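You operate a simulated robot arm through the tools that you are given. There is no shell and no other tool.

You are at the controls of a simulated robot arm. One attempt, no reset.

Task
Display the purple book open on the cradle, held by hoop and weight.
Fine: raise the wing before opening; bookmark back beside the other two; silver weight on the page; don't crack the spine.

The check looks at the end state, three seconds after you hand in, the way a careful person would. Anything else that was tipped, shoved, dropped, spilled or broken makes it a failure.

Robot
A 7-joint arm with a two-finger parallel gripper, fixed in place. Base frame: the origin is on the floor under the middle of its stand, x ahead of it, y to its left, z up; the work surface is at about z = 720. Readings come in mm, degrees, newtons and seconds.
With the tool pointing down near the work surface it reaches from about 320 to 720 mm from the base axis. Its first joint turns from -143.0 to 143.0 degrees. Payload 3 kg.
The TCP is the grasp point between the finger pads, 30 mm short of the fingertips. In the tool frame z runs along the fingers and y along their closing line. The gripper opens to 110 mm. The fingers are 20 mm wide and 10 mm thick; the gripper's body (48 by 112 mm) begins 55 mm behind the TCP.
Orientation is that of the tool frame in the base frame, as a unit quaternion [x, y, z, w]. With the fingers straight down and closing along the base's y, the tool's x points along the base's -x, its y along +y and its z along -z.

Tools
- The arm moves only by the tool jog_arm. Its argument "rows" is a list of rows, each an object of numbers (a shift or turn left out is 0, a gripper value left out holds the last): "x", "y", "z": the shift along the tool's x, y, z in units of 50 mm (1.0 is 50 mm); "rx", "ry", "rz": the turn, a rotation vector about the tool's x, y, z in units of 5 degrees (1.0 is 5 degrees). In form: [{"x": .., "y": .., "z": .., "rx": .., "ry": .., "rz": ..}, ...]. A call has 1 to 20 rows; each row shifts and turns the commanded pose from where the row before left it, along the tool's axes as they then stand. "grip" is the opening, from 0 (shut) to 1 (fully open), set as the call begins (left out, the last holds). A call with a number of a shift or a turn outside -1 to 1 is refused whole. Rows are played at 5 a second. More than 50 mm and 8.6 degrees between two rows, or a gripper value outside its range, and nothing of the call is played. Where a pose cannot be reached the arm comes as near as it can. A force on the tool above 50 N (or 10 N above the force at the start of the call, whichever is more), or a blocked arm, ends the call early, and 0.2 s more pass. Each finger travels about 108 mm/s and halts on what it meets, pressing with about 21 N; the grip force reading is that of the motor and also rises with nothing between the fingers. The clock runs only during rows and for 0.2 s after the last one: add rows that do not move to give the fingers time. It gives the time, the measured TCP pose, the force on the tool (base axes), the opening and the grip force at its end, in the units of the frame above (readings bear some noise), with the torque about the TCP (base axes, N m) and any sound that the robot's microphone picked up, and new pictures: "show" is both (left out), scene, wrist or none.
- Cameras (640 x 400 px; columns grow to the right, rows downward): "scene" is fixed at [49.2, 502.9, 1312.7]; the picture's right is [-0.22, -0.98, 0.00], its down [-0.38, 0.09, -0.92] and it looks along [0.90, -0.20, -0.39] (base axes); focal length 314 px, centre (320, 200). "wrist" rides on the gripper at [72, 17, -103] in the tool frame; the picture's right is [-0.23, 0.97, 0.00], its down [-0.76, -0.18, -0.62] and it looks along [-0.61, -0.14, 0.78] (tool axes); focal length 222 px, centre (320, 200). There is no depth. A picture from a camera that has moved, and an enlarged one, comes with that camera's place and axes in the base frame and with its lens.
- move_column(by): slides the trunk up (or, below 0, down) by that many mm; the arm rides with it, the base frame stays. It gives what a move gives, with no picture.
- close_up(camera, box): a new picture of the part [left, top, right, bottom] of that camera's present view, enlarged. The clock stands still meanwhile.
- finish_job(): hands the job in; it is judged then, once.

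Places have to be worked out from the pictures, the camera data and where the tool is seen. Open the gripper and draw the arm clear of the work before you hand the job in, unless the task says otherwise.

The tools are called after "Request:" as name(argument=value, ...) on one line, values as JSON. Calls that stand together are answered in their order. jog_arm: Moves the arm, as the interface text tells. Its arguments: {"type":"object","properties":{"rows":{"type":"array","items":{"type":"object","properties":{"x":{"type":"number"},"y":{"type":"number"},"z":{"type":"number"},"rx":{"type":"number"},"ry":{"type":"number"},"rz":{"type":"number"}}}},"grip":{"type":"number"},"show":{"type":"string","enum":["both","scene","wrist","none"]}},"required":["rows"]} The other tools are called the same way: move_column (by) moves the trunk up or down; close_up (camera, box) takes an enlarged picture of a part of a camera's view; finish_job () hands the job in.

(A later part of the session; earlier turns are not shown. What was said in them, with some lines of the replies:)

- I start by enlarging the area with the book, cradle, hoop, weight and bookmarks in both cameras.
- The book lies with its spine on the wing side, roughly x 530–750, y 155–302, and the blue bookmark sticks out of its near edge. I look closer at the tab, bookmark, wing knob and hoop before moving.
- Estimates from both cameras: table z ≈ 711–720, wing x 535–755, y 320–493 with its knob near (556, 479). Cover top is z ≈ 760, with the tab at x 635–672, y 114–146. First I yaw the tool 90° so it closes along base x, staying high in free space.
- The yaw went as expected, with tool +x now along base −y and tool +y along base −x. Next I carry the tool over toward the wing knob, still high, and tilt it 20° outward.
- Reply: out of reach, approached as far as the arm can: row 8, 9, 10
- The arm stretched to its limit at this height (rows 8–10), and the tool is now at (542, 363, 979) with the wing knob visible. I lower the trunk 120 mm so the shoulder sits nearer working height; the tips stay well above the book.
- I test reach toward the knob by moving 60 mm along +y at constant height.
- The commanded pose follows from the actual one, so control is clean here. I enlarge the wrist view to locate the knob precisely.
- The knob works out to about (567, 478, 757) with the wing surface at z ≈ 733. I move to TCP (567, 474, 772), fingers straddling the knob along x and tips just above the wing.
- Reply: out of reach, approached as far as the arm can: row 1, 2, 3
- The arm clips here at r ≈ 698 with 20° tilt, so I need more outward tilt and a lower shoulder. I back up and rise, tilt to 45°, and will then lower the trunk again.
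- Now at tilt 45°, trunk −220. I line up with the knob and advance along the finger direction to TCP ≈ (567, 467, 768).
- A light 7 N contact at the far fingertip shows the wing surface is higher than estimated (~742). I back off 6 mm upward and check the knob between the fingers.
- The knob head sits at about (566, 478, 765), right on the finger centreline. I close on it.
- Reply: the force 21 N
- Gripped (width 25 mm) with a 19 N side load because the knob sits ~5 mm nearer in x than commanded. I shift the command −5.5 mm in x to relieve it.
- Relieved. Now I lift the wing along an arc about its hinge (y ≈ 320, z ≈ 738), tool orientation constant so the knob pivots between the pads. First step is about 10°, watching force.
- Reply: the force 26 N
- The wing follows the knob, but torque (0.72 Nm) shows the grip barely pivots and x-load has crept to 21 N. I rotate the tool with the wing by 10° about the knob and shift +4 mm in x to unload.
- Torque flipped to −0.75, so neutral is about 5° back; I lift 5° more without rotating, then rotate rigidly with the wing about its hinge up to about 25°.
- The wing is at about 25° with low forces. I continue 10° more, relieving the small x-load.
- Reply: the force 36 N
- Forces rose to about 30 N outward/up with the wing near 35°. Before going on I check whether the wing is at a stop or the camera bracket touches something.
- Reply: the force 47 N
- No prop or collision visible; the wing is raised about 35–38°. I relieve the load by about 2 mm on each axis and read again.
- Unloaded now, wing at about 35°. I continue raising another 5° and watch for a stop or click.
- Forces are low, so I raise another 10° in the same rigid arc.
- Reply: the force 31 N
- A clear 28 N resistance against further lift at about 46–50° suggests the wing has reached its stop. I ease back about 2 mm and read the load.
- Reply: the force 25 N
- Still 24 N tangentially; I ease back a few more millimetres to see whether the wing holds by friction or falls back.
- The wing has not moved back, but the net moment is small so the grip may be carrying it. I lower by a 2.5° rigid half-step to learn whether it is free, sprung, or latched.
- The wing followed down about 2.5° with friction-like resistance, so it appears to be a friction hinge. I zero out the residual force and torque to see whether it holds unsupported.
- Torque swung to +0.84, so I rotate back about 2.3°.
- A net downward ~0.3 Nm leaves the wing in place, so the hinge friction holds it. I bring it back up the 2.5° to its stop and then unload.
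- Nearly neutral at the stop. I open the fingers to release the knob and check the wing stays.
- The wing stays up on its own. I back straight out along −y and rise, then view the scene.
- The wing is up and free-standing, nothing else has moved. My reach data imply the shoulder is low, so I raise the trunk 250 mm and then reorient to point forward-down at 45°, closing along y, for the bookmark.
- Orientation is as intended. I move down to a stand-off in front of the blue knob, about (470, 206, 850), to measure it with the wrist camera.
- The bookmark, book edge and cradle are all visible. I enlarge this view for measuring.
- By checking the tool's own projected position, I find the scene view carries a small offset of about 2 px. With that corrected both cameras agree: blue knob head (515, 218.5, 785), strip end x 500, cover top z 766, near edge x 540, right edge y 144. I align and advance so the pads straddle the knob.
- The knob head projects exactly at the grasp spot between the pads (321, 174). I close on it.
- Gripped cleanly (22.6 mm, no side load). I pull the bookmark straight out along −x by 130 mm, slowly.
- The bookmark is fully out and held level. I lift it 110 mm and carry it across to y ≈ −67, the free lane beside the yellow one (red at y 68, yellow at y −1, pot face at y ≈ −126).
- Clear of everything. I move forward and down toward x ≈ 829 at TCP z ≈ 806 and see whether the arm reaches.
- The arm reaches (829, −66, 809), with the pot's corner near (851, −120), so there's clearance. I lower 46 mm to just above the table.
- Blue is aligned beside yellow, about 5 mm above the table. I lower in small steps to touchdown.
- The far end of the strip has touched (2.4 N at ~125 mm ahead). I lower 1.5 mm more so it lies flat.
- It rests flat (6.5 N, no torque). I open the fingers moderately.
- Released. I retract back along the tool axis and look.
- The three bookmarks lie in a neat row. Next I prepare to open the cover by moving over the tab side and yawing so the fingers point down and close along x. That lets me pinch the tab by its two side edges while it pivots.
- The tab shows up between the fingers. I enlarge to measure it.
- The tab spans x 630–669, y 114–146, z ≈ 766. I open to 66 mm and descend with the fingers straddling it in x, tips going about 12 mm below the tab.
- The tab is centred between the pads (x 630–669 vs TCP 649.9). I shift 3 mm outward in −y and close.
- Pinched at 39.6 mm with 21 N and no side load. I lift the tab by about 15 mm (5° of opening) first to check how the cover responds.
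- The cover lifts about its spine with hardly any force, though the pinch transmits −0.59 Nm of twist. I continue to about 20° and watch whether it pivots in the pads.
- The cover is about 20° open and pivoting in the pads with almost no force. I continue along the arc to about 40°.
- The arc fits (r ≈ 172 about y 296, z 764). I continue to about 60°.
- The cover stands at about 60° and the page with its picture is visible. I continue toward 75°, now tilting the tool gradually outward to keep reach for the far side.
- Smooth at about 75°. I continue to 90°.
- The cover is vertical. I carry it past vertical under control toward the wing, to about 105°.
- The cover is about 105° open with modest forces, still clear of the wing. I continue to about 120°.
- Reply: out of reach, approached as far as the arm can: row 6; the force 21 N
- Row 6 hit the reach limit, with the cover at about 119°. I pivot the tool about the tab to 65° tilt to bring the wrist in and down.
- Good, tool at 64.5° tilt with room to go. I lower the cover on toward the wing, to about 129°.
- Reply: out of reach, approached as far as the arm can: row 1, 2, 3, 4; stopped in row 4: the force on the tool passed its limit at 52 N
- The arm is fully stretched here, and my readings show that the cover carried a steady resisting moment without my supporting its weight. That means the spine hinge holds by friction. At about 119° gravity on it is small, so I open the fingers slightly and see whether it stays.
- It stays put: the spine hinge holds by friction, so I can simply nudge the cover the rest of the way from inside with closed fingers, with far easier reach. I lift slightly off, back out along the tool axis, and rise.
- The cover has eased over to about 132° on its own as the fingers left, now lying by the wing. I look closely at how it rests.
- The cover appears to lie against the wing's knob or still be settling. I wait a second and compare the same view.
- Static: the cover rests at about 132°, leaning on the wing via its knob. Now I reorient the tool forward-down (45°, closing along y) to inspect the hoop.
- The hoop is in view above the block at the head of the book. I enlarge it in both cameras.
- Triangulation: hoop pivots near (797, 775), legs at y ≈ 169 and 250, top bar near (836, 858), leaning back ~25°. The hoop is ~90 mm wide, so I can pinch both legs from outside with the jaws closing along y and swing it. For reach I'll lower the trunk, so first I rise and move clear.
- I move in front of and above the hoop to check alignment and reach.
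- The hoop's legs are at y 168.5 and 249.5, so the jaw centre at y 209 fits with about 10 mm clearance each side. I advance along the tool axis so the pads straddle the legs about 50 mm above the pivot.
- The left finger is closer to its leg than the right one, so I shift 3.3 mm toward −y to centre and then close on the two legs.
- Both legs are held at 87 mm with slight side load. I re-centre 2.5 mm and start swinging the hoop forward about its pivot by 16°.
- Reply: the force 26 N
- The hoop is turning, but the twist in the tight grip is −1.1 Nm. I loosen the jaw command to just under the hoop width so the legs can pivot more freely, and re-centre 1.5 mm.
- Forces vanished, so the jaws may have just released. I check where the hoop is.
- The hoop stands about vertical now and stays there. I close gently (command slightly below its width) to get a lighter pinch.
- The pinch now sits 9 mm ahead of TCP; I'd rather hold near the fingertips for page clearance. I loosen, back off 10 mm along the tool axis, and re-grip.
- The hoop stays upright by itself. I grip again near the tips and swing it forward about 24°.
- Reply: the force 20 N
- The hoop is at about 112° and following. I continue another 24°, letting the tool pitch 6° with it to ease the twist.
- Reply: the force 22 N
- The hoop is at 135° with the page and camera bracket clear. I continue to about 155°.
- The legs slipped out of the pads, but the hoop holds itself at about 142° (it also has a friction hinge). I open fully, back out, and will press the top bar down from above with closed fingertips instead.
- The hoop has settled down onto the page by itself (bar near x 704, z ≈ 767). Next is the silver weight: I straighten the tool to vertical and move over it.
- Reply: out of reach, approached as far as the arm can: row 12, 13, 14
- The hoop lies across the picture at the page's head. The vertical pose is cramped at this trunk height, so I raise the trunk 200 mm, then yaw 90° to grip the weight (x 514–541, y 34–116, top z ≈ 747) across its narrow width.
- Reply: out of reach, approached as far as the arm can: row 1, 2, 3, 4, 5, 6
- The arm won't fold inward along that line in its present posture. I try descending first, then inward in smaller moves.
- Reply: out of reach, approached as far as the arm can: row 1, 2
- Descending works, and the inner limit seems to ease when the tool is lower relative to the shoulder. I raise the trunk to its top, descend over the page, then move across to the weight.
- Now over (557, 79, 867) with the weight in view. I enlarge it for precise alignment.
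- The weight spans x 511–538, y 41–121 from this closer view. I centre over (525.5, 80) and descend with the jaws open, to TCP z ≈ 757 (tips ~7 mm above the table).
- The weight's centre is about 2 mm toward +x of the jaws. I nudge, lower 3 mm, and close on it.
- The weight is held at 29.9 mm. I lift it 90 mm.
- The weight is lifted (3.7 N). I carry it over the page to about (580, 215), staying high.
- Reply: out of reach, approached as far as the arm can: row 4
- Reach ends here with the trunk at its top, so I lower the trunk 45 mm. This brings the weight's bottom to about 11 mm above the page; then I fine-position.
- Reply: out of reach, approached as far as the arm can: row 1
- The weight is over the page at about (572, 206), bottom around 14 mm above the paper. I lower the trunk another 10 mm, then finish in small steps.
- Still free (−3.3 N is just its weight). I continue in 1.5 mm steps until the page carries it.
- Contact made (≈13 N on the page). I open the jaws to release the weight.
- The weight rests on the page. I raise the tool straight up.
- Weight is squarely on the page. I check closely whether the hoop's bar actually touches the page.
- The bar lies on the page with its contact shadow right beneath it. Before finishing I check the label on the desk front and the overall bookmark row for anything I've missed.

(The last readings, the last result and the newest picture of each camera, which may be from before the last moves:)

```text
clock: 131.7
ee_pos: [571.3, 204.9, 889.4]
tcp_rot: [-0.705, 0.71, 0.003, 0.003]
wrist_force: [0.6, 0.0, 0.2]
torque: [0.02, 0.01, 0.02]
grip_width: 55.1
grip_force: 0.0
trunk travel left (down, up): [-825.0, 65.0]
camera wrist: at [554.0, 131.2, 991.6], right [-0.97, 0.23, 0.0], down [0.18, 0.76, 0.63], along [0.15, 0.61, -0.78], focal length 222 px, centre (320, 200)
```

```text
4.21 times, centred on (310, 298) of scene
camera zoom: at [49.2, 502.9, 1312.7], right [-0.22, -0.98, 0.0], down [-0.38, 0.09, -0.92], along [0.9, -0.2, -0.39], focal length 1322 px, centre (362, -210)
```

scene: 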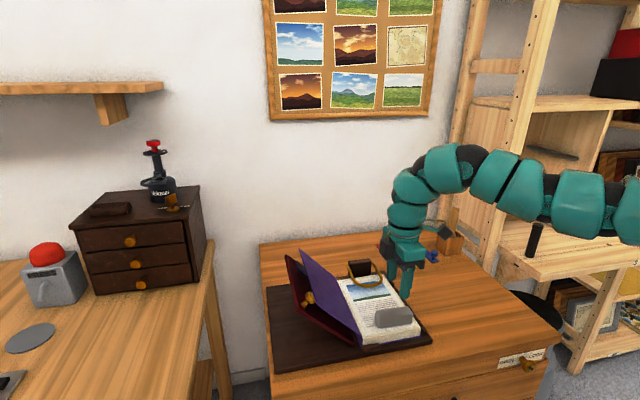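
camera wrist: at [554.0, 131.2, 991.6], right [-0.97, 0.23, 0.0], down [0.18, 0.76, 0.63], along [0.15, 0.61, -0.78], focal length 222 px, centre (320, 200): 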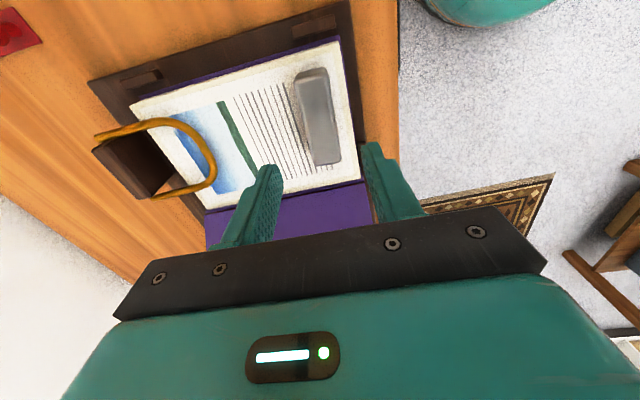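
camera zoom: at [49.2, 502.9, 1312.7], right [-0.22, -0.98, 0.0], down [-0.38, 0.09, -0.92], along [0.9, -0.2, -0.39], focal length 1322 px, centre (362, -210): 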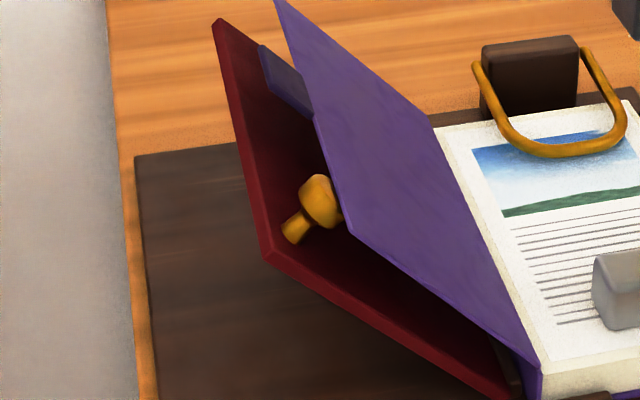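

That's just the desk's drawer lock, not part of this job. Everything is in place, so I open the gripper and draw the arm clear to the right side, then up.

Request:
jog_arm(rows=[{"z": -0.5}, {"x": 0.8}, {"x": 0.8}, {"x": 0.8}, {"x": 0.8}, {}], grip=1)

Request:
move_column(by=60)

Request:
close_up(camera="scene", box=[250, 220, 480, 364])

```text
clock: 133.1
ee_pos: [570.9, 45.9, 915.0]
tcp_rot: [-0.705, 0.709, 0.002, 0.004]
wrist_force: [0.3, -1.2, -0.3]
torque: [-0.04, 0.0, 0.0]
grip_width: 110.1
grip_force: 0.2
trunk travel left (down, up): [-825.0, 65.0]
camera wrist: at [554.6, -27.6, 1016.7], right [-0.97, 0.23, 0.0], down [0.18, 0.75, 0.63], along [0.15, 0.61, -0.78], focal length 222 px, centre (320, 200)
```

scene: 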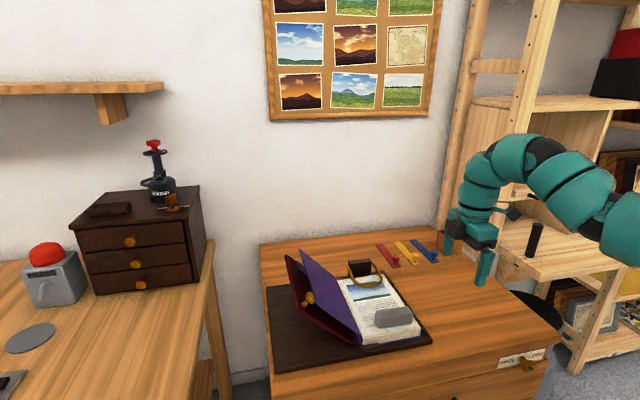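
wrist: 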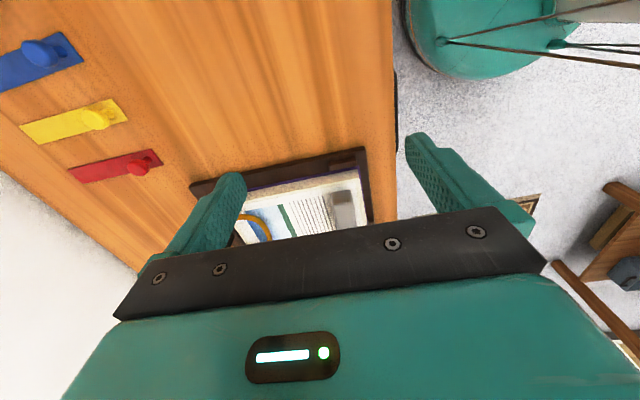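

```text
clock: 134.1
ee_pos: [572.2, 45.4, 973.8]
tcp_rot: [-0.704, 0.71, 0.003, 0.003]
wrist_force: [0.4, -0.4, 0.1]
torque: [-0.02, 0.0, -0.01]
grip_width: 109.9
grip_force: 0.0
trunk travel left (down, up): [-885.0, 5.0]
```

```text
2.78 times, centred on (365, 292) of scene
camera zoom: at [49.2, 502.9, 1312.7], right [-0.22, -0.98, 0.0], down [-0.38, 0.09, -0.92], along [0.9, -0.2, -0.39], focal length 872 px, centre (195, -56)
```

zoom: 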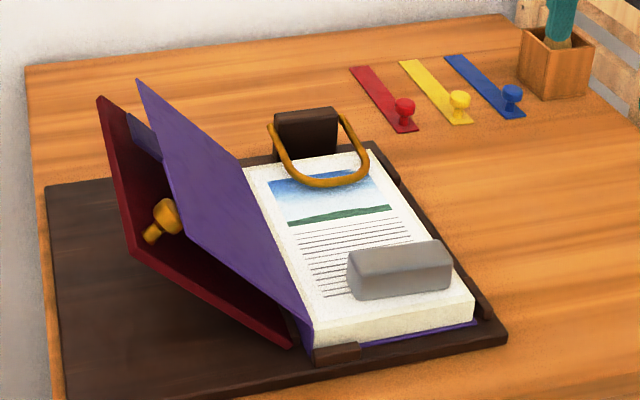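

Final state: wing raised and cover resting on it, page open with hoop down and silver weight on it. The blue bookmark lies beside red and yellow, and the cradle and other items are unmoved. The arm is clear with the gripper open, so I hand in.

Request:
finish_job()

```text
The job is handed in.
```

The purple book is open on the cradle, with the hoop folded down over the page and the silver weight on it. I have handed it in; no result came back.

- **Wing:** I raised it first, to its stop at about 45°, and it held by itself.
- **Cover:** It opened to about 132° and leans on the wing's knob rather than lying flat against the wing. I let go at roughly 115° because the arm had run out of reach, and it settled the rest of the way without my guiding it. That is the part I controlled least; the microphone picked up no sound and the cover has not moved since.
- **Hoop:** The legs slipped out of the gripper partway down and it dropped the last part by itself. It looks seated on the page, but I did not press it to confirm.
- **Weight:** It sits fully on the page near the bottom edge.
- **Bookmark:** I pulled the blue one out before opening the book and laid it next to the yellow one, at the same spacing as the other two.

Nothing else on the desk appears to have moved. The gripper is open and the arm is clear of the work.
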